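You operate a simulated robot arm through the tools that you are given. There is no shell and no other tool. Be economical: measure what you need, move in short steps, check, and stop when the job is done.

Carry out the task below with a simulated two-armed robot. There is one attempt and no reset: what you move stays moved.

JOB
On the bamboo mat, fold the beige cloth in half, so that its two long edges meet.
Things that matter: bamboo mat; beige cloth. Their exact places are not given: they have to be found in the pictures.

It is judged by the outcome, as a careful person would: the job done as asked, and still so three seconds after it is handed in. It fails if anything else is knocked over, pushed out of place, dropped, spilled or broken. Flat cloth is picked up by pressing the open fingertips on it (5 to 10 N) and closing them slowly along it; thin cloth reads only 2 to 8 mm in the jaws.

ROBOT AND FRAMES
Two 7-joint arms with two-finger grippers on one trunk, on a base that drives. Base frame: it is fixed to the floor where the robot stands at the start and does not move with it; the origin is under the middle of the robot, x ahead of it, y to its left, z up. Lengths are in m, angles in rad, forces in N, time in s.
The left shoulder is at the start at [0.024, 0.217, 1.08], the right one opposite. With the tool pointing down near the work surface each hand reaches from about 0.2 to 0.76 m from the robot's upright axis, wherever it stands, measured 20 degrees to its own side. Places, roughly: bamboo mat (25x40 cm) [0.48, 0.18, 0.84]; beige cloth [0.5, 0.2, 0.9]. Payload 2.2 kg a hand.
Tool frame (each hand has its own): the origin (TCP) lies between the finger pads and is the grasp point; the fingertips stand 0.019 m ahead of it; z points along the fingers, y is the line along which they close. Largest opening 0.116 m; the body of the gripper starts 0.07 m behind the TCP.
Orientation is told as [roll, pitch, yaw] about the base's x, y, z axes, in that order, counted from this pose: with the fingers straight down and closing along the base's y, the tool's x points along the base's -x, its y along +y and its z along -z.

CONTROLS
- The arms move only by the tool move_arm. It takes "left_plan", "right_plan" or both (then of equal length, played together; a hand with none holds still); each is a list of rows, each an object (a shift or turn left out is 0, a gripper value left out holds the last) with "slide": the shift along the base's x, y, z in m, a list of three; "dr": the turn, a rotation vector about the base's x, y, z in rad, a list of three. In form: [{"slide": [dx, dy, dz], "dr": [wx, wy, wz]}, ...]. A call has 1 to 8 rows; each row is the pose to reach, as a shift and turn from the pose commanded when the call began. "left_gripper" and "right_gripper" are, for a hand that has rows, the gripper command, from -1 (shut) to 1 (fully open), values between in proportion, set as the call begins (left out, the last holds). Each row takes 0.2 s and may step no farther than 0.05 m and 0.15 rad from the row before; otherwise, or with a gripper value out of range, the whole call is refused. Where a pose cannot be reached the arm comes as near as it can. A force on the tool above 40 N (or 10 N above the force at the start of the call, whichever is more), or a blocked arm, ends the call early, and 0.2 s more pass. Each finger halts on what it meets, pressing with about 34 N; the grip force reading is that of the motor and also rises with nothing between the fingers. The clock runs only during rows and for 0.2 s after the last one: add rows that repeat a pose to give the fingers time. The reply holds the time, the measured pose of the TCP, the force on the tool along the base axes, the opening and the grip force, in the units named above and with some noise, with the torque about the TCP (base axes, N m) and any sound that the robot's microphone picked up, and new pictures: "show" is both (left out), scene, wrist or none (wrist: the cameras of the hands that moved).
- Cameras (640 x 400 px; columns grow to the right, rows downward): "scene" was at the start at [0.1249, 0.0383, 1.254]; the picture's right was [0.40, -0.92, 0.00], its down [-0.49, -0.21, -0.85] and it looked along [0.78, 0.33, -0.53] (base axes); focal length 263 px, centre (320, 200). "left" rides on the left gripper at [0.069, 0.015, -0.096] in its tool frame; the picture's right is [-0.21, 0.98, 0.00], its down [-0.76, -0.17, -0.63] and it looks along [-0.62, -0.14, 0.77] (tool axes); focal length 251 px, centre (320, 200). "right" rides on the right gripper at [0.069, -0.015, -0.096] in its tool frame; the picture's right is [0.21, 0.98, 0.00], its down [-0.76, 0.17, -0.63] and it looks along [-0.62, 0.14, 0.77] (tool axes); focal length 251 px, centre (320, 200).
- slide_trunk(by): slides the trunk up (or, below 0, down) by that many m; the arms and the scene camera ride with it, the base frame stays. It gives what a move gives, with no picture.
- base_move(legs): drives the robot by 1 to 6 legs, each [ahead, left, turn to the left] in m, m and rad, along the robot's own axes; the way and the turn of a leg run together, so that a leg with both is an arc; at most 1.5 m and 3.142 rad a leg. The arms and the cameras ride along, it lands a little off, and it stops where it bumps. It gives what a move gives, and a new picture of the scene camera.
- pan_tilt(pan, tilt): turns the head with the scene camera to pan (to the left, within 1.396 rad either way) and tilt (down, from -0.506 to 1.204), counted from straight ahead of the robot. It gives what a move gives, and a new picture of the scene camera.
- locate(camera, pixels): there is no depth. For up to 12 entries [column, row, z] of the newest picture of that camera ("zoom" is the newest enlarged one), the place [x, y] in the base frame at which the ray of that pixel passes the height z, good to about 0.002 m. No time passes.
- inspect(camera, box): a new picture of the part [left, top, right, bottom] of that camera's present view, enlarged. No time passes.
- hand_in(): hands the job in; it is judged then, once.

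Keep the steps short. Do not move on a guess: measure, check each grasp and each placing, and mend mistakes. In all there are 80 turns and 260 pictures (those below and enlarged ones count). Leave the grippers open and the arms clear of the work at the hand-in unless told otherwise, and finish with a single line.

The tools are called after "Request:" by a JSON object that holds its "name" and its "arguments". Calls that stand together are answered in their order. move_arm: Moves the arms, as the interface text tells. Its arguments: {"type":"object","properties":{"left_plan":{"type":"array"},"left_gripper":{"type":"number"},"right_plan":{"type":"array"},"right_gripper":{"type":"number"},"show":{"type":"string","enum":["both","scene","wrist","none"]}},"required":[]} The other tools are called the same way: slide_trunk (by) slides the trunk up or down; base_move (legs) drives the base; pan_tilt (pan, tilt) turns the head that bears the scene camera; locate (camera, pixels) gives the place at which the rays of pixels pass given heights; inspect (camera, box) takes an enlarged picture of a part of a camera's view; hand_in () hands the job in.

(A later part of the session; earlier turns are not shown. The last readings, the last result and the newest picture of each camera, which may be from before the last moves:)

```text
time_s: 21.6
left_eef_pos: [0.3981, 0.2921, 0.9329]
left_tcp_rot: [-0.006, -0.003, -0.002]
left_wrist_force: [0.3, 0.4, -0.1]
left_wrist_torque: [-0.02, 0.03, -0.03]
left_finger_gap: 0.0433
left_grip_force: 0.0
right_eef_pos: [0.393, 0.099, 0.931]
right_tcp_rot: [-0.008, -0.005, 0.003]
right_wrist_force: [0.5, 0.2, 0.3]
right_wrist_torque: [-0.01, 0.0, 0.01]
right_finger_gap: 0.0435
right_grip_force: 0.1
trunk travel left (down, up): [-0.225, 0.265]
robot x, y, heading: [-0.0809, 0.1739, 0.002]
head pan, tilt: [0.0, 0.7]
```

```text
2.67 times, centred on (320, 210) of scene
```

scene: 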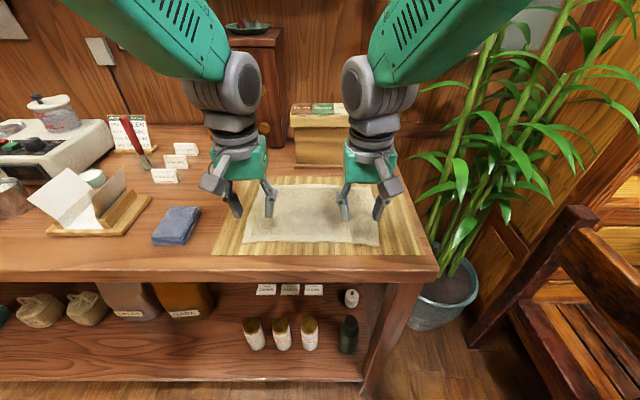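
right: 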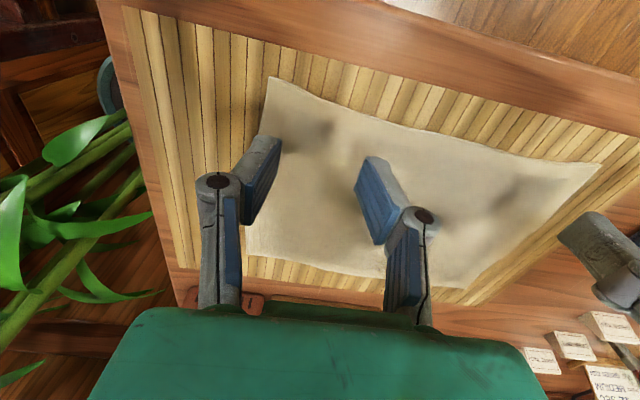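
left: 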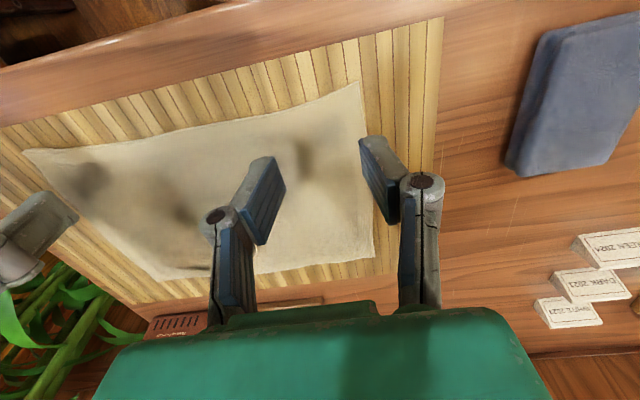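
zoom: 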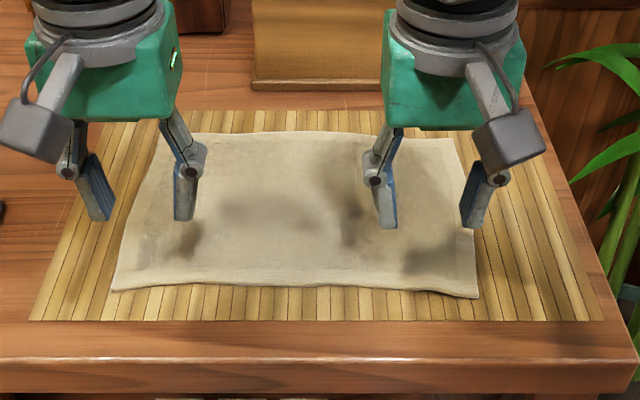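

The cloth sprang flat again. Now I move both hands at z≈0.93 forward over the far edge, jaws to about 2.6 cm.

Request:
{"name": "move_arm", "arguments": {"left_plan": [{"slide": [0.04, 0.002, 0]}, {"slide": [0.08, 0.004, 0]}, {"slide": [0.12, 0.006, 0]}, {"slide": [0.16, 0.008, 0]}, {"slide": [0.16, 0.008, 0]}, {"slide": [0.16, 0.008, 0]}], "right_plan": [{"slide": [0.04, -0.006, 0]}, {"slide": [0.08, -0.012, 0]}, {"slide": [0.12, -0.018, 0]}, {"slide": [0.16, -0.024, 0]}, {"slide": [0.16, -0.024, 0]}, {"slide": [0.16, -0.024, 0]}], "left_gripper": -0.55, "right_gripper": -0.55}}

Request:
{"name": "inspect", "arguments": {"camera": "scene", "box": [200, 150, 440, 270]}}

```text
time_s: 23.0
left_eef_pos: [0.5576, 0.2996, 0.9328]
left_tcp_rot: [-0.003, -0.005, -0.001]
left_wrist_force: [0.3, -1.2, 0.3]
left_wrist_torque: [-0.02, 0.04, -0.02]
left_finger_gap: 0.0262
left_grip_force: 0.2
right_eef_pos: [0.553, 0.0744, 0.9306]
right_tcp_rot: [-0.009, -0.008, 0.004]
right_wrist_force: [0.5, 0.2, -0.5]
right_wrist_torque: [0.0, 0.01, -0.01]
right_finger_gap: 0.0263
right_grip_force: 0.1
trunk travel left (down, up): [-0.225, 0.265]
robot x, y, heading: [-0.0804, 0.1689, 0.001]
head pan, tilt: [0.0, 0.7]
```

scene: 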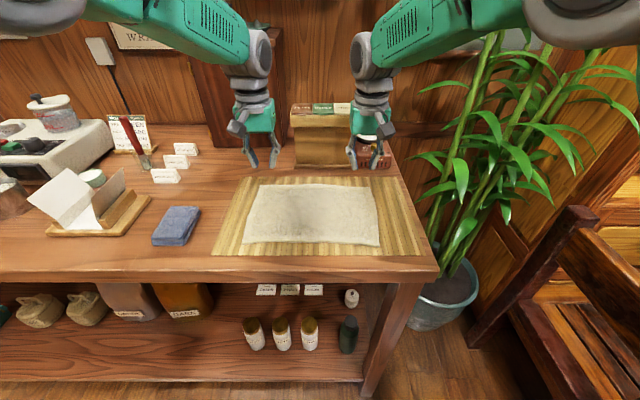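
right: 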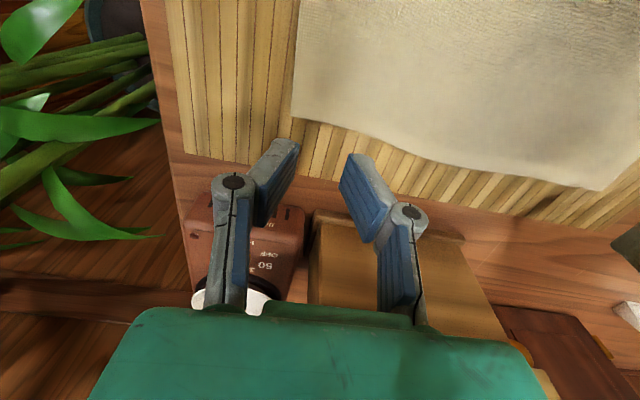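
left: 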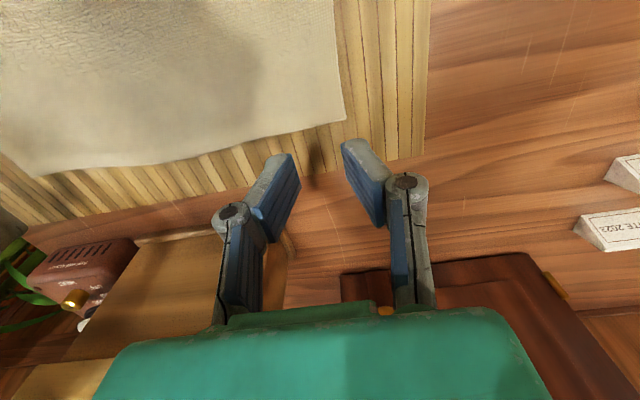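

```text
2.67 times, centred on (320, 210) of scene
```

zoom: 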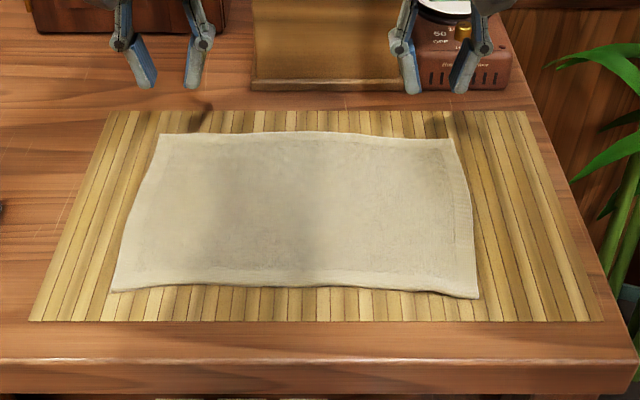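

I measure the full cloth outline in the enlarged picture and the far edge in the wrist pictures.

Request:
{"name": "locate", "arguments": {"camera": "zoom", "pixels": [[161, 134, 0.848], [240, 134, 0.848], [320, 131, 0.848], [400, 138, 0.848], [451, 138, 0.848], [478, 298, 0.848], [395, 290, 0.848], [300, 283, 0.848], [200, 285, 0.848], [113, 290, 0.848]]}}

Request:
{"name": "locate", "arguments": {"camera": "right", "pixels": [[292, 116, 0.848], [350, 128, 0.848], [420, 156, 0.848], [599, 191, 0.848]]}}

Request:
{"name": "locate", "arguments": {"camera": "left", "pixels": [[346, 118, 0.848], [290, 132, 0.848], [225, 146, 0.848], [38, 176, 0.848]]}}

```text
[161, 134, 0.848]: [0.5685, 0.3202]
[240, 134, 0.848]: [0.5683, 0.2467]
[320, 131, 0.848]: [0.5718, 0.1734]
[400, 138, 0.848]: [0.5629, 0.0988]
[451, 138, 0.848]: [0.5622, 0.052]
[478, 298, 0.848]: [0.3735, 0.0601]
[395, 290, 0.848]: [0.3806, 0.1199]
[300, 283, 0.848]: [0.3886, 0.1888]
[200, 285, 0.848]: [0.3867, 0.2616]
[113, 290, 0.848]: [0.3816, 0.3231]
```

```text
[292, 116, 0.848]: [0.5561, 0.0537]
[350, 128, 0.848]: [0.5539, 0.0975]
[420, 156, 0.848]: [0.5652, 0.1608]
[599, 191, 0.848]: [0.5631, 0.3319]
```

```text
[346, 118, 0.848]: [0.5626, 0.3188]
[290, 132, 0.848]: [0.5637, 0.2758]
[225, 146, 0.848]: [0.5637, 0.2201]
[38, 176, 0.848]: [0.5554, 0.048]
```

Far edge: right end (0.556,0.053), left end (0.563,0.319). Adjust a few mm and come down to light contact 9 mm inside the edge.

Request:
{"name": "move_arm", "arguments": {"left_plan": [{"slide": [-0.003, -0.0035, -0.02]}, {"slide": [-0.003, -0.0035, -0.04]}, {"slide": [-0.003, -0.0035, -0.05]}, {"slide": [-0.003, -0.0035, -0.057]}, {"slide": [-0.003, -0.0035, -0.0595]}, {"slide": [-0.003, -0.0035, -0.0595]}], "right_plan": [{"slide": [-0.005, 0.0016, -0.02]}, {"slide": [-0.005, 0.0016, -0.04]}, {"slide": [-0.005, 0.0016, -0.05]}, {"slide": [-0.005, 0.0016, -0.057]}, {"slide": [-0.005, 0.0016, -0.0595]}, {"slide": [-0.005, 0.0016, -0.0595]}], "show": "wrist"}}

```text
time_s: 24.4
left_eef_pos: [0.5532, 0.296, 0.8747]
left_tcp_rot: [-0.004, -0.007, 0.001]
left_wrist_force: [0.5, -0.4, 0.7]
left_wrist_torque: [0.01, 0.03, 0.02]
left_finger_gap: 0.0262
left_grip_force: 0.1
right_eef_pos: [0.5473, 0.0761, 0.8731]
right_tcp_rot: [-0.007, -0.011, 0.004]
right_wrist_force: [2.0, 0.2, 6.5]
right_wrist_torque: [0.06, 0.0, -0.01]
right_finger_gap: 0.0261
right_grip_force: 0.1
trunk travel left (down, up): [-0.225, 0.265]
robot x, y, heading: [-0.081, 0.1729, -0.001]
head pan, tilt: [0.0, 0.7]
```

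right: 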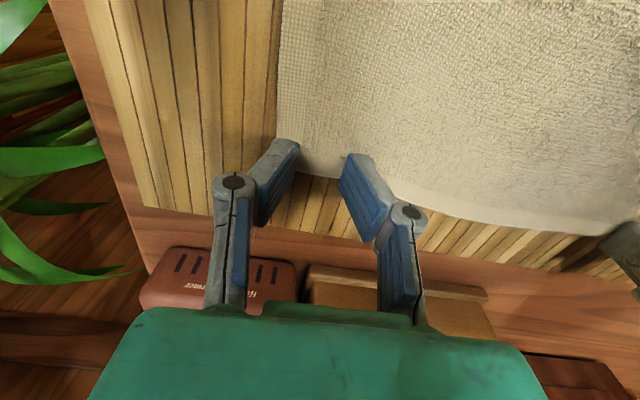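
left: 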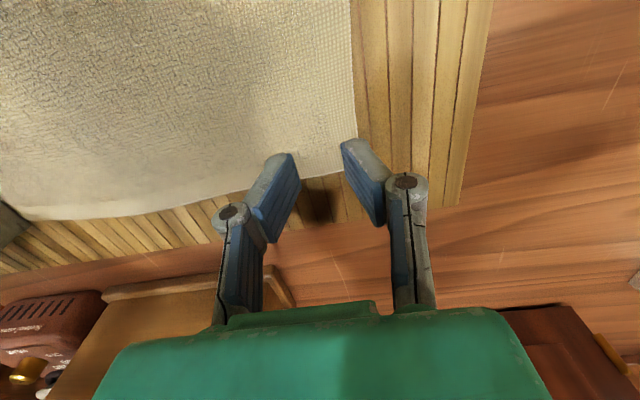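

Right 6.5 N, left not pressing yet: lower left 2.5 mm.

Request:
{"name": "move_arm", "arguments": {"left_plan": [{"slide": [0, 0, -0.0015]}, {"slide": [0, 0, -0.003]}, {"slide": [0, 0, -0.003]}], "show": "none"}}

Request:
{"name": "inspect", "arguments": {"camera": "left", "box": [240, 100, 440, 225]}}

Request:
{"name": "inspect", "arguments": {"camera": "right", "box": [220, 100, 420, 225]}}

```text
time_s: 25.2
left_eef_pos: [0.5533, 0.2967, 0.8728]
left_tcp_rot: [-0.005, -0.009, -0.001]
left_wrist_force: [-0.2, 0.0, 8.3]
left_wrist_torque: [-0.01, 0.03, 0.01]
left_finger_gap: 0.0264
left_grip_force: 0.1
right_eef_pos: [0.5453, 0.0779, 0.8729]
right_tcp_rot: [-0.007, -0.01, 0.003]
right_wrist_force: [1.5, 0.6, 5.1]
right_wrist_torque: [0.04, -0.03, -0.03]
right_finger_gap: 0.026
right_grip_force: 0.0
trunk travel left (down, up): [-0.225, 0.265]
robot x, y, heading: [-0.0822, 0.1736, 0.005]
head pan, tilt: [0.0, 0.7]
```

```text
3.20 times, centred on (340, 162) of left
```

zoom: 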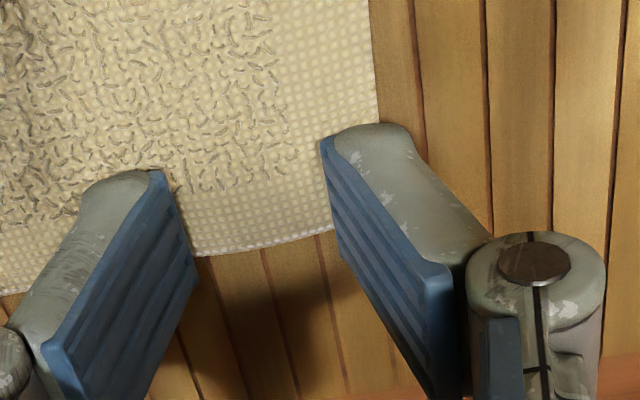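

```text
3.20 times, centred on (320, 162) of right
```

zoom: 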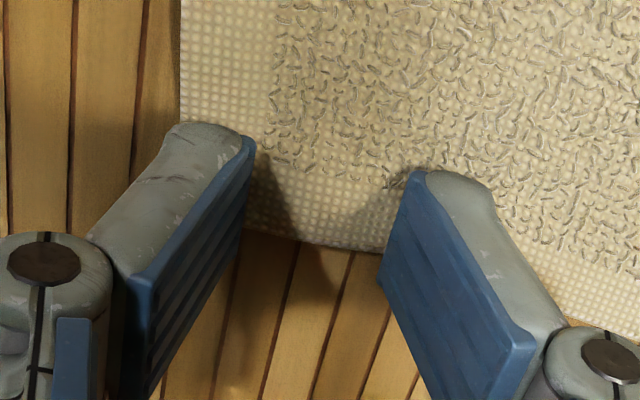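

Both press with 5–8 N, tips straddle the edge strip well. Close in two stages.

Request:
{"name": "move_arm", "arguments": {"left_plan": [{}, {}], "right_plan": [{}, {}], "left_gripper": -0.78, "right_gripper": -0.78, "show": "none"}}

Request:
{"name": "move_arm", "arguments": {"left_plan": [{}, {}, {}], "right_plan": [{}, {}, {}], "left_gripper": -1, "right_gripper": -1, "show": "wrist"}}

```text
time_s: 25.8
left_eef_pos: [0.5528, 0.2956, 0.8715]
left_tcp_rot: [-0.005, -0.009, -0.002]
left_wrist_force: [1.0, -0.1, 7.4]
left_wrist_torque: [-0.03, -0.02, 0.02]
left_finger_gap: 0.0136
left_grip_force: 0.0
right_eef_pos: [0.5459, 0.0756, 0.8728]
right_tcp_rot: [-0.007, -0.009, 0.001]
right_wrist_force: [-1.9, 1.2, 4.1]
right_wrist_torque: [0.04, 0.04, -0.01]
right_finger_gap: 0.0128
right_grip_force: 0.0
trunk travel left (down, up): [-0.225, 0.265]
robot x, y, heading: [-0.0814, 0.1747, 0.0]
head pan, tilt: [0.0, 0.7]
```

```text
time_s: 26.6
left_eef_pos: [0.5536, 0.2957, 0.8725]
left_tcp_rot: [-0.003, -0.008, -0.002]
left_wrist_force: [0.0, -2.4, 8.2]
left_wrist_torque: [-0.03, 0.02, 0.03]
left_finger_gap: 0.0045
left_grip_force: 32.9
right_eef_pos: [0.5467, 0.0768, 0.8729]
right_tcp_rot: [-0.007, -0.008, 0.005]
right_wrist_force: [-0.5, 2.7, 3.9]
right_wrist_torque: [0.06, -0.02, -0.01]
right_finger_gap: 0.0041
right_grip_force: 33.0
trunk travel left (down, up): [-0.225, 0.265]
robot x, y, heading: [-0.0795, 0.1729, 0.001]
head pan, tilt: [0.0, 0.7]
```

right: 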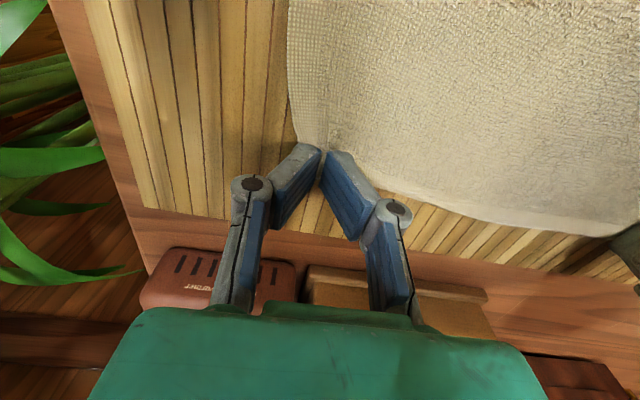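
left: 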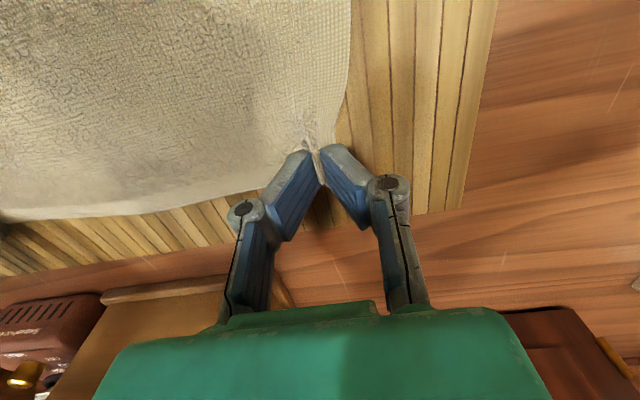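

Both hold cloth (4.5, 4.1 mm). Now lift along an arc toward me while tilting the hands forward; I go halfway and check.

Request:
{"name": "move_arm", "arguments": {"left_plan": [{"slide": [-0.004, 0, 0.025]}, {"slide": [-0.015, 0, 0.05], "dr": [0, -0.1, 0]}, {"slide": [-0.035, 0, 0.068], "dr": [0, -0.22, 0]}, {"slide": [-0.06, 0, 0.078], "dr": [0, -0.34, 0]}, {"slide": [-0.085, 0, 0.082], "dr": [0, -0.46, 0]}], "right_plan": [{"slide": [-0.004, 0, 0.025]}, {"slide": [-0.015, 0, 0.05], "dr": [0, -0.1, 0]}, {"slide": [-0.035, 0, 0.068], "dr": [0, -0.22, 0]}, {"slide": [-0.06, 0, 0.078], "dr": [0, -0.34, 0]}, {"slide": [-0.085, 0, 0.082], "dr": [0, -0.46, 0]}]}}

Request:
{"name": "inspect", "arguments": {"camera": "scene", "box": [200, 150, 440, 270]}}

```text
time_s: 27.8
left_eef_pos: [0.4659, 0.2958, 0.954]
left_tcp_rot: [-0.003, -0.471, -0.002]
left_wrist_force: [0.1, -5.2, 0.8]
left_wrist_torque: [-0.08, 0.01, -0.01]
left_finger_gap: 0.0045
left_grip_force: 32.8
right_eef_pos: [0.4627, 0.071, 0.9612]
right_tcp_rot: [0.023, -0.472, -0.029]
right_wrist_force: [-0.4, 6.1, -0.2]
right_wrist_torque: [0.1, -0.05, 0.03]
right_finger_gap: 0.0042
right_grip_force: 33.1
trunk travel left (down, up): [-0.225, 0.265]
robot x, y, heading: [-0.0805, 0.1753, 0.001]
head pan, tilt: [0.0, 0.7]
```

scene: 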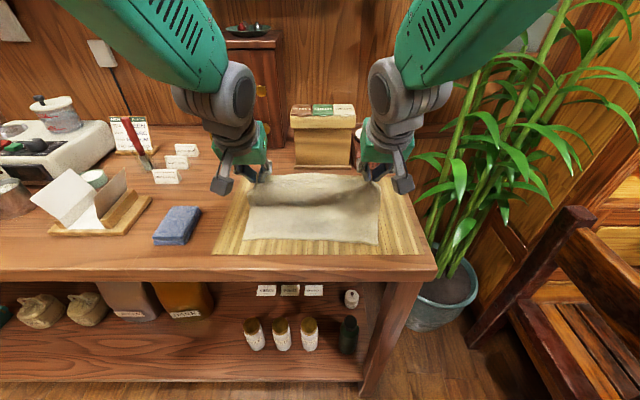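
right: 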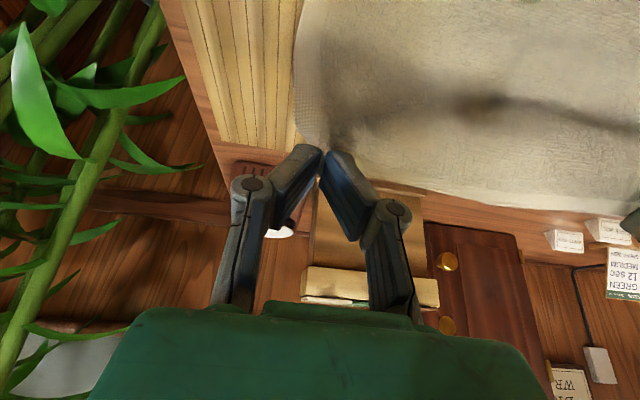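
left: 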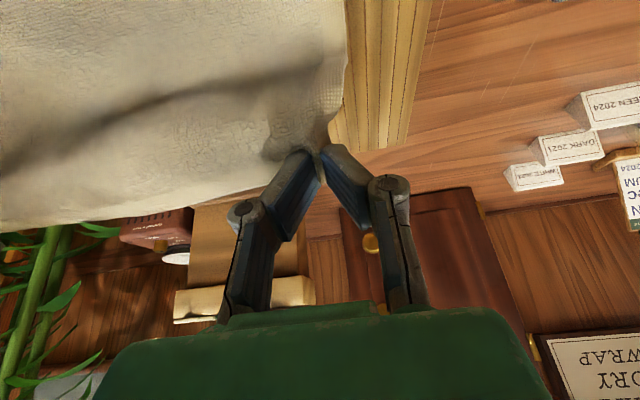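

```text
2.67 times, centred on (320, 210) of scene
```

zoom: 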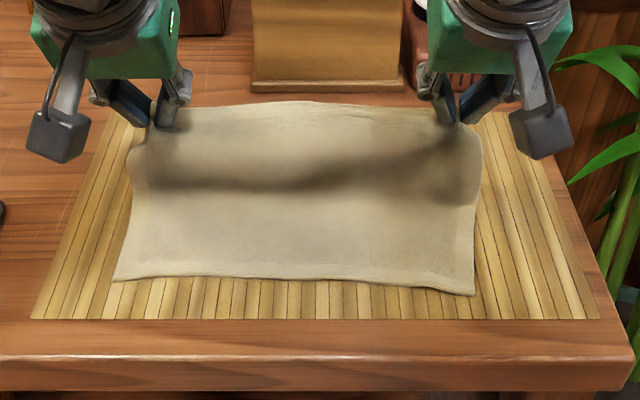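

The fold is forming well, near edge unmoved. I continue the arc down toward the near edge, tilting further, and check partway.

Request:
{"name": "move_arm", "arguments": {"left_plan": [{"slide": [-0.022, 0, -0.003], "dr": [0, -0.12, 0]}, {"slide": [-0.042, 0, -0.01], "dr": [0, -0.24, 0]}, {"slide": [-0.058, 0, -0.02], "dr": [0, -0.36, 0]}, {"slide": [-0.07, 0, -0.032], "dr": [0, -0.46, 0]}], "right_plan": [{"slide": [-0.022, 0, -0.003], "dr": [0, -0.12, 0]}, {"slide": [-0.042, 0, -0.01], "dr": [0, -0.24, 0]}, {"slide": [-0.058, 0, -0.02], "dr": [0, -0.36, 0]}, {"slide": [-0.07, 0, -0.032], "dr": [0, -0.46, 0]}]}}

Request:
{"name": "inspect", "arguments": {"camera": "scene", "box": [200, 150, 440, 270]}}

```text
time_s: 28.8
left_eef_pos: [0.4045, 0.293, 0.9358]
left_tcp_rot: [-0.076, -0.944, 0.068]
left_wrist_force: [0.4, 0.2, 0.0]
left_wrist_torque: [0.0, 0.01, 0.02]
left_finger_gap: 0.0042
left_grip_force: 33.0
left hand out of reach, approached as far as the arm can: row 2
right_eef_pos: [0.3905, 0.0682, 0.9176]
right_tcp_rot: [-0.006, -0.908, -0.043]
right_wrist_force: [3.0, 6.6, 2.7]
right_wrist_torque: [-0.29, 0.21, -0.34]
right_finger_gap: 0.0
right_grip_force: 28.5
right hand out of reach, approached as far as the arm can: row 1, 2, 3
trunk travel left (down, up): [-0.225, 0.265]
robot x, y, heading: [-0.0761, 0.1747, -0.0]
head pan, tilt: [0.0, 0.7]
```

scene: 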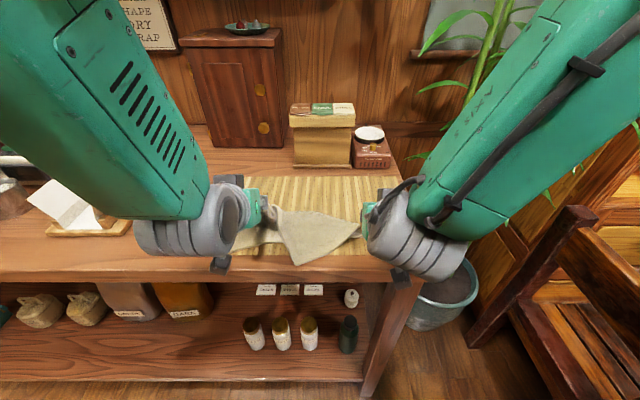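
right: 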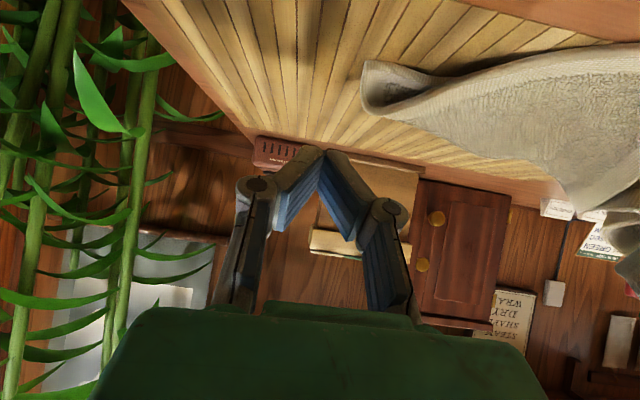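
left: 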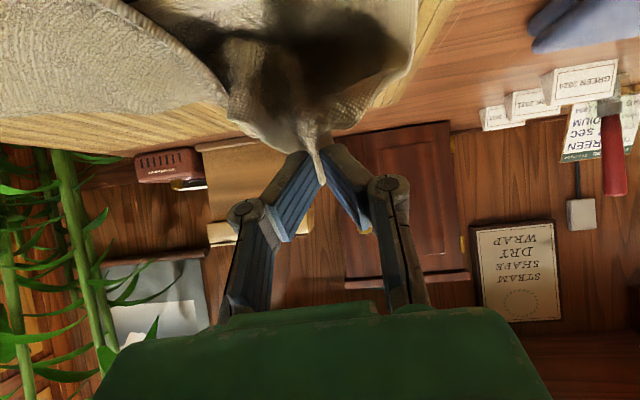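

```text
2.67 times, centred on (320, 210) of scene
```

zoom: 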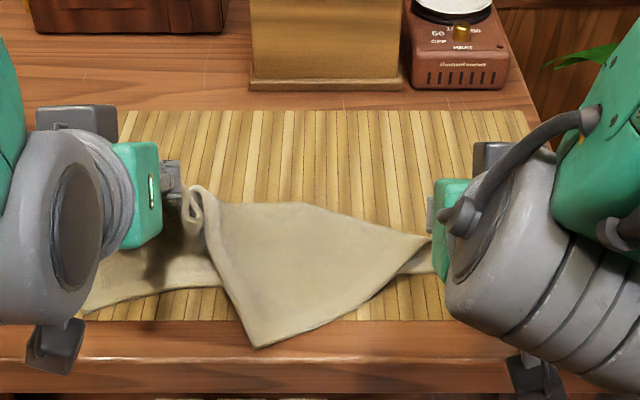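

The strong tilt near the body was out of reach; the arms swung and the right hand lost its corner (gap 0). The left still holds. I back out along the same way: left returns on its arc, right goes up and away empty.

Request:
{"name": "move_arm", "arguments": {"left_plan": [{"slide": [0.012, 0, 0.012], "dr": [0, 0.1, 0]}, {"slide": [0.028, 0, 0.022], "dr": [0, 0.22, 0]}, {"slide": [0.048, 0, 0.03], "dr": [0, 0.34, 0]}, {"slide": [0.07, 0, 0.032], "dr": [0, 0.46, 0]}, {"slide": [0.07, 0, 0.032], "dr": [0, 0.46, 0]}], "right_plan": [{"slide": [0.012, 0, 0.022], "dr": [0, 0.1, 0]}, {"slide": [0.028, 0, 0.042], "dr": [0, 0.22, 0]}, {"slide": [0.048, 0, 0.06], "dr": [0, 0.34, 0]}, {"slide": [0.07, 0, 0.082], "dr": [0, 0.46, 0]}, {"slide": [0.07, 0, 0.082], "dr": [0, 0.46, 0]}]}}

Request:
{"name": "inspect", "arguments": {"camera": "scene", "box": [200, 150, 440, 270]}}

```text
time_s: 30.0
left_eef_pos: [0.4707, 0.2983, 0.9693]
left_tcp_rot: [-0.037, -0.482, 0.026]
left_wrist_force: [-0.1, 0.4, -0.1]
left_wrist_torque: [0.01, 0.0, 0.01]
left_finger_gap: 0.004
left_grip_force: 33.1
right_eef_pos: [0.4605, 0.0755, 1.0074]
right_tcp_rot: [-0.007, -0.471, 0.003]
right_wrist_force: [0.2, 0.5, -0.4]
right_wrist_torque: [0.0, -0.02, -0.03]
right_finger_gap: 0.0003
right_grip_force: 28.9
trunk travel left (down, up): [-0.225, 0.265]
robot x, y, heading: [-0.0828, 0.1698, -0.006]
head pan, tilt: [0.0, 0.7]
```

scene: 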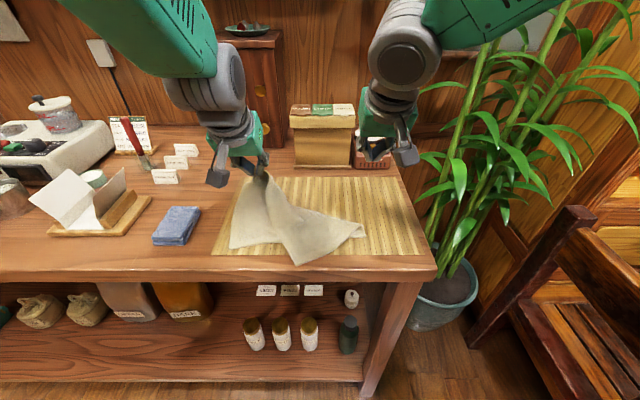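
right: 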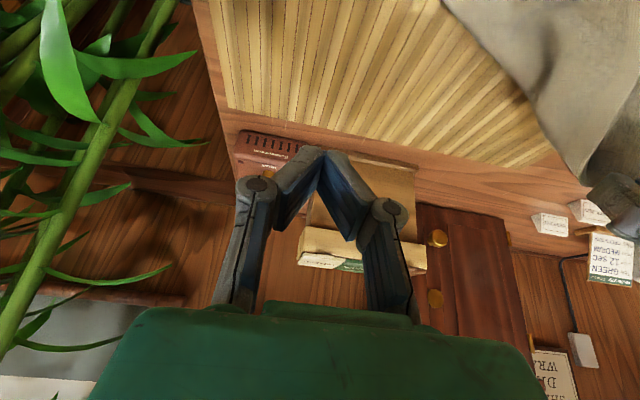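
left: 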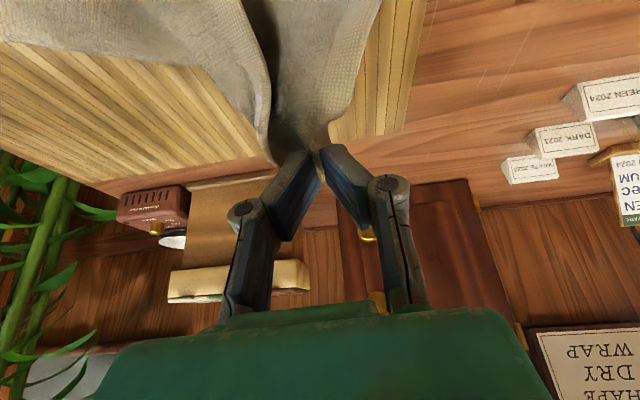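

```text
2.67 times, centred on (320, 210) of scene
```

zoom: 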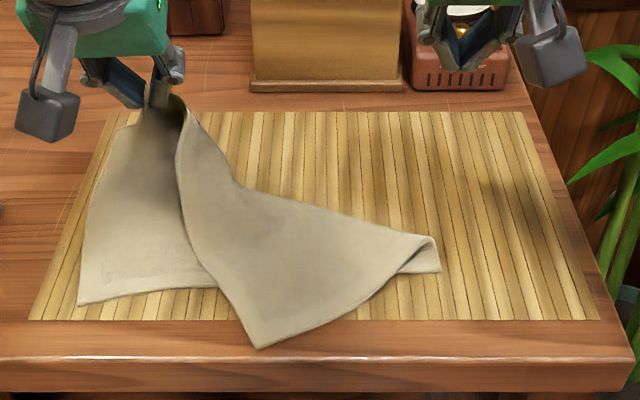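

The loose far-right corner now lies over at zoom (258,347); the near-right one is at (440,272). Plan: lay the left-held corner back at its far position keeping hold as an anchor, then use the right hand to carry the loose corner back to the far right.

Request:
{"name": "move_arm", "arguments": {"left_plan": [{"slide": [0.02, 0.003, 0], "dr": [0, 0.12, 0]}, {"slide": [0.045, 0.006, -0.015], "dr": [0, 0.24, 0]}, {"slide": [0.065, 0.01, -0.035], "dr": [0, 0.36, 0]}, {"slide": [0.08, 0.015, -0.06], "dr": [0, 0.47, 0]}, {"slide": [0.085, 0.015, -0.075], "dr": [0, 0.47, 0]}, {"slide": [0.085, 0.015, -0.075], "dr": [0, 0.47, 0]}], "show": "none"}}

Request:
{"name": "inspect", "arguments": {"camera": "scene", "box": [200, 150, 440, 270]}}

Request:
{"name": "locate", "arguments": {"camera": "zoom", "pixels": [[78, 304, 0.848], [258, 347, 0.853], [440, 272, 0.848], [340, 315, 0.853]]}}

```text
time_s: 31.4
left_eef_pos: [0.5536, 0.3115, 0.8779]
left_tcp_rot: [-0.003, 0.004, -0.001]
left_wrist_force: [0.0, 0.3, -0.3]
left_wrist_torque: [-0.04, -0.01, 0.01]
left_finger_gap: 0.0042
left_grip_force: 33.0
right_eef_pos: [0.4614, 0.0773, 1.0036]
right_tcp_rot: [-0.008, -0.471, 0.003]
right_wrist_force: [-0.4, -0.4, 0.9]
right_wrist_torque: [0.02, -0.01, -0.03]
right_finger_gap: 0.0001
right_grip_force: 28.1
trunk travel left (down, up): [-0.225, 0.265]
robot x, y, heading: [-0.0789, 0.1732, -0.0]
head pan, tilt: [0.0, 0.7]
```

```text
2.67 times, centred on (320, 210) of scene
```

zoom: 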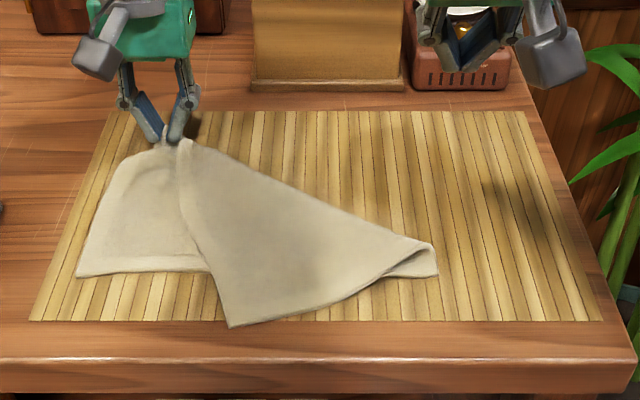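

```text
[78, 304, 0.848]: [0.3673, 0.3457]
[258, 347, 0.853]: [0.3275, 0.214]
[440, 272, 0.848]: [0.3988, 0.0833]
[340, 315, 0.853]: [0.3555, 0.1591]
```

Request:
{"name": "locate", "arguments": {"camera": "zoom", "pixels": [[77, 276, 0.848], [228, 326, 0.853], [437, 275, 0.848], [434, 245, 0.855], [190, 142, 0.855], [265, 318, 0.853], [220, 290, 0.853]]}}

Request:
{"name": "inspect", "arguments": {"camera": "scene", "box": [220, 190, 380, 280]}}

```text
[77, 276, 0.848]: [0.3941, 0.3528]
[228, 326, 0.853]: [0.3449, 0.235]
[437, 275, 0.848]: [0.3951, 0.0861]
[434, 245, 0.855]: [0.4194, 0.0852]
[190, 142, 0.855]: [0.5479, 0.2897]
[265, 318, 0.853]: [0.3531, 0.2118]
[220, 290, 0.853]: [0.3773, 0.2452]
```

```text
4.00 times, centred on (300, 235) of scene
```

zoom: 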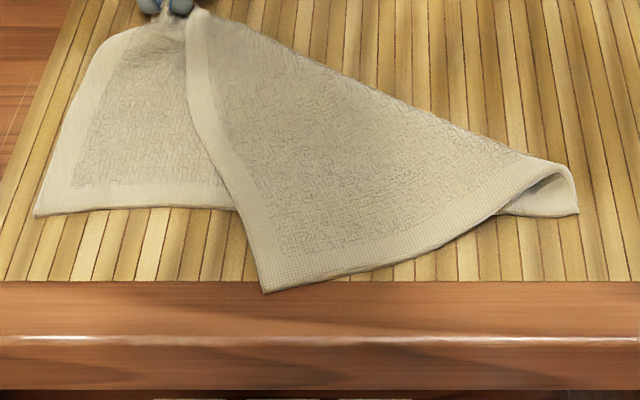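

I release the left corner, raise both hands, straighten the right one, and then back the base 8 cm and left 3 cm to have comfortable reach.

Request:
{"name": "move_arm", "arguments": {"left_plan": [{"slide": [0, 0, -0.005]}, {"slide": [0, 0, -0.005]}, {"slide": [0, 0, 0.02]}, {"slide": [0, 0, 0.06]}, {"slide": [0, 0, 0.1]}], "right_plan": [{"slide": [0, 0, 0], "dr": [0, 0.12, 0]}, {"slide": [0, 0, 0], "dr": [0, 0.24, 0]}, {"slide": [0, 0, 0], "dr": [0, 0.36, 0]}, {"slide": [0, 0, 0], "dr": [0, 0.47, 0]}, {"slide": [0, 0, 0], "dr": [0, 0.47, 0]}], "left_gripper": -0.55, "right_gripper": -0.5, "show": "none"}}

Request:
{"name": "base_move", "arguments": {"legs": [[-0.08, 0, 0], [0, 0.03, 0]]}}

Request:
{"name": "move_arm", "arguments": {"right_plan": [{}, {}, {}, {}, {}, {}, {}, {}], "show": "none"}}

Request:
{"name": "move_arm", "arguments": {"right_plan": [{}, {}, {}, {}, {}, {}, {}, {}], "show": "none"}}

Request:
{"name": "move_arm", "arguments": {"right_plan": [{}, {}, {}, {}, {}, {}, {}, {}], "show": "none"}}

Request:
{"name": "inspect", "arguments": {"camera": "scene", "box": [200, 130, 440, 250]}}

```text
time_s: 32.6
left_eef_pos: [0.5523, 0.3119, 0.9804]
left_tcp_rot: [-0.004, 0.003, -0.001]
left_wrist_force: [0.4, 0.2, 0.4]
left_wrist_torque: [-0.03, -0.03, -0.03]
left_finger_gap: 0.0261
left_grip_force: 0.1
right_eef_pos: [0.461, 0.077, 1.0047]
right_tcp_rot: [-0.008, 0.0, 0.003]
right_wrist_force: [-0.1, -0.2, 1.8]
right_wrist_torque: [-0.01, -0.02, -0.01]
right_finger_gap: 0.0289
right_grip_force: 0.0
trunk travel left (down, up): [-0.225, 0.265]
robot x, y, heading: [-0.0791, 0.1721, 0.0]
head pan, tilt: [0.0, 0.7]
```

```text
time_s: 34.1
left_eef_pos: [0.4746, 0.329, 0.9795]
left_tcp_rot: [0.004, 0.004, -0.002]
left_wrist_force: [1.0, -0.4, 0.5]
left_wrist_torque: [0.06, -0.02, 0.0]
left_finger_gap: 0.0263
left_grip_force: 0.1
right_eef_pos: [0.3822, 0.0955, 1.0024]
right_tcp_rot: [0.003, 0.004, 0.003]
right_wrist_force: [-0.2, -0.4, 0.2]
right_wrist_torque: [0.07, -0.02, -0.02]
right_finger_gap: 0.0289
right_grip_force: 0.2
trunk travel left (down, up): [-0.225, 0.265]
robot x, y, heading: [-0.1649, 0.2032, 0.004]
head pan, tilt: [0.0, 0.7]
```

scene: 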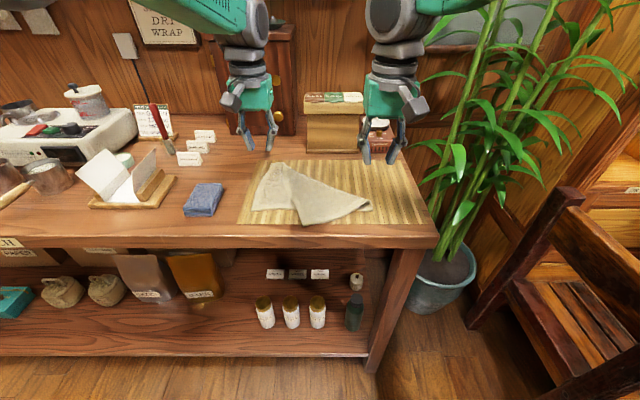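

```text
time_s: 35.9
left_eef_pos: [0.4687, 0.309, 0.9844]
left_tcp_rot: [0.021, -0.002, -0.007]
left_wrist_force: [1.4, -1.2, -1.0]
left_wrist_torque: [0.06, 0.01, -0.03]
left_finger_gap: 0.0261
left_grip_force: 0.1
right_eef_pos: [0.3785, 0.0745, 1.0065]
right_tcp_rot: [0.017, -0.002, -0.001]
right_wrist_force: [0.0, -1.3, 0.9]
right_wrist_torque: [0.09, 0.02, -0.03]
right_finger_gap: 0.0289
right_grip_force: 0.1
trunk travel left (down, up): [-0.225, 0.265]
robot x, y, heading: [-0.1572, 0.1927, -0.002]
head pan, tilt: [0.0, 0.7]
```

```text
time_s: 37.7
left_eef_pos: [0.4692, 0.3135, 0.9843]
left_tcp_rot: [0.016, -0.003, -0.006]
left_wrist_force: [0.3, -0.9, -0.5]
left_wrist_torque: [0.08, 0.04, 0.01]
left_finger_gap: 0.0259
left_grip_force: 0.0
right_eef_pos: [0.3771, 0.0804, 1.0057]
right_tcp_rot: [0.01, -0.002, 0.0]
right_wrist_force: [-0.1, -1.2, 0.0]
right_wrist_torque: [0.07, 0.01, 0.01]
right_finger_gap: 0.0291
right_grip_force: 0.0
trunk travel left (down, up): [-0.225, 0.265]
robot x, y, heading: [-0.16, 0.1984, -0.002]
head pan, tilt: [0.0, 0.7]
```

```text
time_s: 39.5
left_eef_pos: [0.4703, 0.3278, 0.9826]
left_tcp_rot: [0.008, -0.003, -0.002]
left_wrist_force: [-0.7, 0.9, 0.7]
left_wrist_torque: [-0.03, -0.01, 0.01]
left_finger_gap: 0.0262
left_grip_force: 0.1
right_eef_pos: [0.3777, 0.0938, 1.0054]
right_tcp_rot: [0.002, -0.002, 0.0]
right_wrist_force: [0.5, -0.4, 0.1]
right_wrist_torque: [0.0, 0.02, 0.01]
right_finger_gap: 0.0293
right_grip_force: 0.0
trunk travel left (down, up): [-0.225, 0.265]
robot x, y, heading: [-0.1641, 0.1994, 0.001]
head pan, tilt: [0.0, 0.7]
```

```text
2.67 times, centred on (320, 190) of scene
```

zoom: 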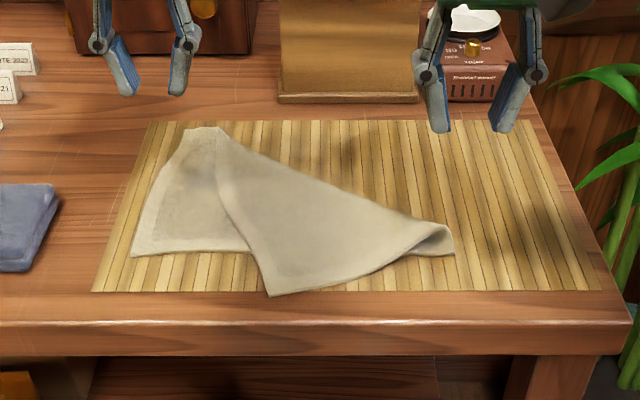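

I measure the loose corner at zoom (269,295) and nearby edges.

Request:
{"name": "locate", "arguments": {"camera": "zoom", "pixels": [[269, 295, 0.851], [252, 255, 0.851], [330, 287, 0.851], [132, 255, 0.848], [454, 254, 0.848], [185, 130, 0.85], [222, 128, 0.85]]}}

Request:
{"name": "move_arm", "arguments": {"right_plan": [{"slide": [0, 0.03, 0]}, {"slide": [0, 0.06, -0.02]}, {"slide": [0, 0.09, -0.04]}, {"slide": [0, 0.115, -0.06]}, {"slide": [0, 0.115, -0.08]}, {"slide": [0, 0.115, -0.08]}], "show": "wrist"}}

```text
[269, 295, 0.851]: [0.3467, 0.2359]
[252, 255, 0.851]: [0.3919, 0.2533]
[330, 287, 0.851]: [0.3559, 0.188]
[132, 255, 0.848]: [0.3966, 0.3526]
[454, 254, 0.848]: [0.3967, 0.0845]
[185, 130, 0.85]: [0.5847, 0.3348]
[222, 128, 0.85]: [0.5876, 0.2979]
```

```text
time_s: 40.9
left_eef_pos: [0.4688, 0.3227, 0.9838]
left_tcp_rot: [0.01, -0.001, -0.004]
left_wrist_force: [-0.6, -1.0, -0.6]
left_wrist_torque: [0.04, 0.02, 0.0]
left_finger_gap: 0.0262
left_grip_force: 0.1
right_eef_pos: [0.3775, 0.2039, 0.9276]
right_tcp_rot: [0.007, -0.002, 0.002]
right_wrist_force: [0.5, -0.5, -0.7]
right_wrist_torque: [0.03, 0.0, -0.01]
right_finger_gap: 0.0288
right_grip_force: 0.1
trunk travel left (down, up): [-0.225, 0.265]
robot x, y, heading: [-0.1593, 0.1949, -0.001]
head pan, tilt: [0.0, 0.7]
```

right: 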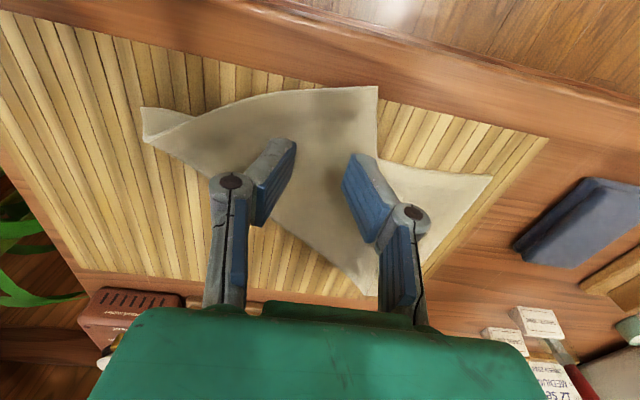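

Request:
{"name": "move_arm", "arguments": {"right_plan": [{"slide": [-0.012, 0.008, -0.02]}, {"slide": [-0.012, 0.008, -0.03]}, {"slide": [-0.012, 0.008, -0.03]}, {"slide": [-0.012, 0.008, -0.03]}, {"slide": [-0.012, 0.008, -0.03]}, {"slide": [-0.012, 0.008, -0.03]}, {"slide": [-0.012, 0.008, -0.03]}, {"slide": [-0.012, 0.008, -0.03]}], "show": "wrist"}}

Request:
{"name": "inspect", "arguments": {"camera": "right", "box": [220, 60, 440, 200]}}

```text
time_s: 42.7
left_eef_pos: [0.4694, 0.3258, 0.9826]
left_tcp_rot: [0.006, 0.0, -0.004]
left_wrist_force: [0.7, -0.1, 0.8]
left_wrist_torque: [0.0, 0.01, 0.0]
left_finger_gap: 0.0263
left_grip_force: 0.0
right_eef_pos: [0.3703, 0.2087, 0.8992]
right_tcp_rot: [0.017, 0.004, -0.016]
right_wrist_force: [0.2, -0.2, 0.3]
right_wrist_torque: [-0.02, -0.01, -0.01]
right_finger_gap: 0.0291
right_grip_force: 0.0
trunk travel left (down, up): [-0.225, 0.265]
robot x, y, heading: [-0.16, 0.1993, -0.002]
head pan, tilt: [0.0, 0.7]
```

right: 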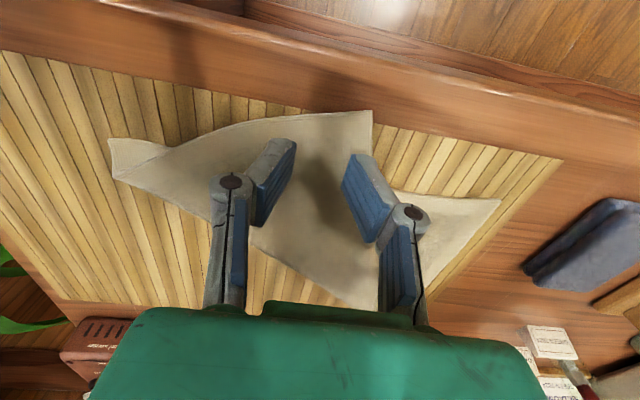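

```text
2.86 times, centred on (330, 130) of right
```

zoom: 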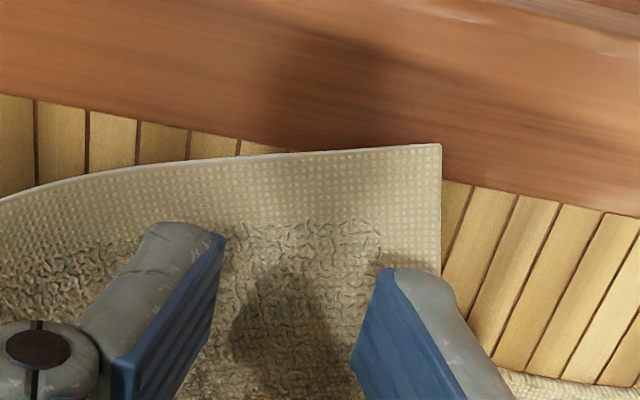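

Good: fingertips lie over the corner. Descend to contact.

Request:
{"name": "move_arm", "arguments": {"right_plan": [{"slide": [0, 0, -0.015]}, {"slide": [0, 0, -0.023]}, {"slide": [0, 0, -0.026]}, {"slide": [0, 0, -0.028]}, {"slide": [0, 0, -0.028]}], "show": "none"}}

```text
time_s: 43.9
left_eef_pos: [0.4694, 0.3277, 0.9832]
left_tcp_rot: [0.005, 0.0, -0.003]
left_wrist_force: [-0.1, -0.5, 0.5]
left_wrist_torque: [0.01, -0.01, -0.02]
left_finger_gap: 0.0262
left_grip_force: 0.1
right_eef_pos: [0.3747, 0.2074, 0.8762]
right_tcp_rot: [0.03, -0.002, -0.03]
right_wrist_force: [-0.9, 0.0, 0.8]
right_wrist_torque: [0.02, 0.0, -0.04]
right_finger_gap: 0.0288
right_grip_force: 0.2
trunk travel left (down, up): [-0.225, 0.265]
robot x, y, heading: [-0.1607, 0.2016, 0.002]
head pan, tilt: [0.0, 0.7]
```

Request:
{"name": "move_arm", "arguments": {"right_plan": [{"slide": [0.006, -0.002, -0.002]}, {"slide": [0.008, -0.004, -0.004]}, {"slide": [0.008, -0.004, -0.005]}], "show": "none"}}

```text
time_s: 44.7
left_eef_pos: [0.4688, 0.3286, 0.9836]
left_tcp_rot: [0.004, -0.002, -0.003]
left_wrist_force: [0.6, 0.1, 0.0]
left_wrist_torque: [0.01, -0.01, 0.0]
left_finger_gap: 0.0262
left_grip_force: 0.1
right_eef_pos: [0.3816, 0.2029, 0.8735]
right_tcp_rot: [0.033, -0.005, -0.031]
right_wrist_force: [-1.7, 0.2, 7.9]
right_wrist_torque: [-0.04, 0.02, -0.02]
right_finger_gap: 0.0301
right_grip_force: 0.2
trunk travel left (down, up): [-0.225, 0.265]
robot x, y, heading: [-0.157, 0.2007, -0.001]
head pan, tilt: [0.0, 0.7]
```

7.9 N: good. Close in two stages.

Request:
{"name": "move_arm", "arguments": {"right_plan": [{}, {}], "right_gripper": -0.78, "show": "none"}}

Request:
{"name": "move_arm", "arguments": {"right_plan": [{}, {}, {}], "right_gripper": -1, "show": "none"}}

Request:
{"name": "move_arm", "arguments": {"right_plan": [{"slide": [0, 0, 0.02]}, {"slide": [0.005, 0, 0.045]}, {"slide": [0.02, -0.01, 0.07]}], "show": "both"}}

```text
time_s: 45.3
left_eef_pos: [0.4691, 0.3281, 0.9823]
left_tcp_rot: [0.005, -0.001, -0.003]
left_wrist_force: [-0.4, -0.1, -0.8]
left_wrist_torque: [-0.02, -0.01, 0.0]
left_finger_gap: 0.0259
left_grip_force: 0.0
right_eef_pos: [0.3822, 0.2027, 0.8706]
right_tcp_rot: [0.028, -0.002, -0.029]
right_wrist_force: [1.1, 0.4, 17.6]
right_wrist_torque: [0.06, -0.09, 0.03]
right_finger_gap: 0.0121
right_grip_force: 8.0
trunk travel left (down, up): [-0.225, 0.265]
robot x, y, heading: [-0.1586, 0.2015, 0.001]
head pan, tilt: [0.0, 0.7]
```

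```text
time_s: 46.1
left_eef_pos: [0.4684, 0.3287, 0.985]
left_tcp_rot: [0.006, -0.004, -0.003]
left_wrist_force: [0.6, -0.2, -0.3]
left_wrist_torque: [0.0, 0.01, 0.0]
left_finger_gap: 0.0261
left_grip_force: 0.0
right_eef_pos: [0.381, 0.2035, 0.8713]
right_tcp_rot: [0.027, -0.005, -0.029]
right_wrist_force: [5.9, 1.4, 34.1]
right_wrist_torque: [-0.09, -0.15, 0.0]
right_finger_gap: 0.0051
right_grip_force: 33.7
trunk travel left (down, up): [-0.225, 0.265]
robot x, y, heading: [-0.1583, 0.1982, 0.003]
head pan, tilt: [0.0, 0.7]
```

```text
time_s: 46.9
left_eef_pos: [0.4691, 0.3274, 0.9835]
left_tcp_rot: [0.004, -0.004, -0.003]
left_wrist_force: [-1.0, -0.2, -1.1]
left_wrist_torque: [0.0, -0.03, -0.01]
left_finger_gap: 0.0263
left_grip_force: 0.0
right_eef_pos: [0.3951, 0.1919, 0.927]
right_tcp_rot: [0.018, 0.019, -0.021]
right_wrist_force: [0.0, -0.5, 0.3]
right_wrist_torque: [-0.05, -0.06, 0.02]
right_finger_gap: 0.0054
right_grip_force: 33.8
trunk travel left (down, up): [-0.225, 0.265]
robot x, y, heading: [-0.1615, 0.1982, -0.003]
head pan, tilt: [0.0, 0.7]
```

scene: 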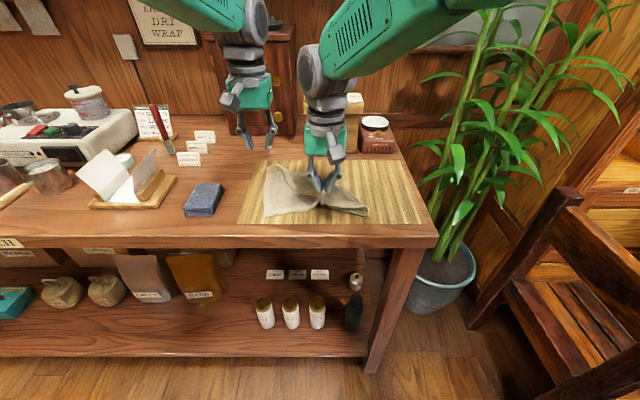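
right: 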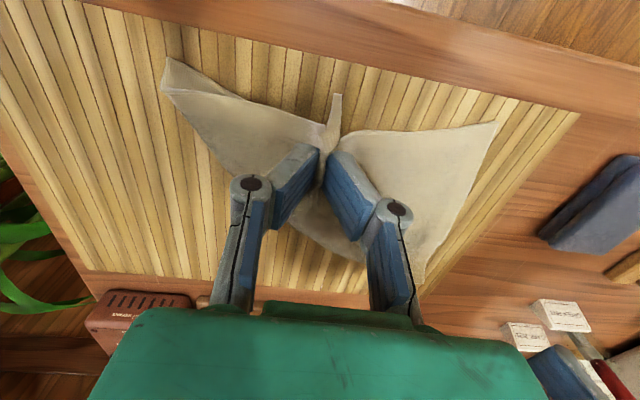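

Request:
{"name": "inspect", "arguments": {"camera": "right", "box": [140, 40, 520, 280]}}

Request:
{"name": "inspect", "arguments": {"camera": "scene", "box": [230, 140, 400, 240]}}

```text
1.67 times, centred on (330, 160) of right
```

zoom: 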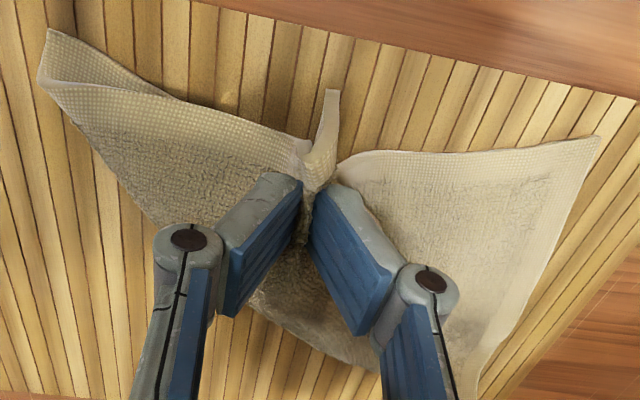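

```text
3.76 times, centred on (315, 190) of scene
```

zoom: 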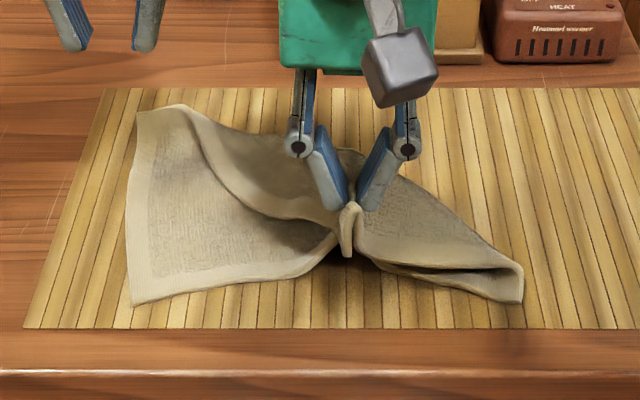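

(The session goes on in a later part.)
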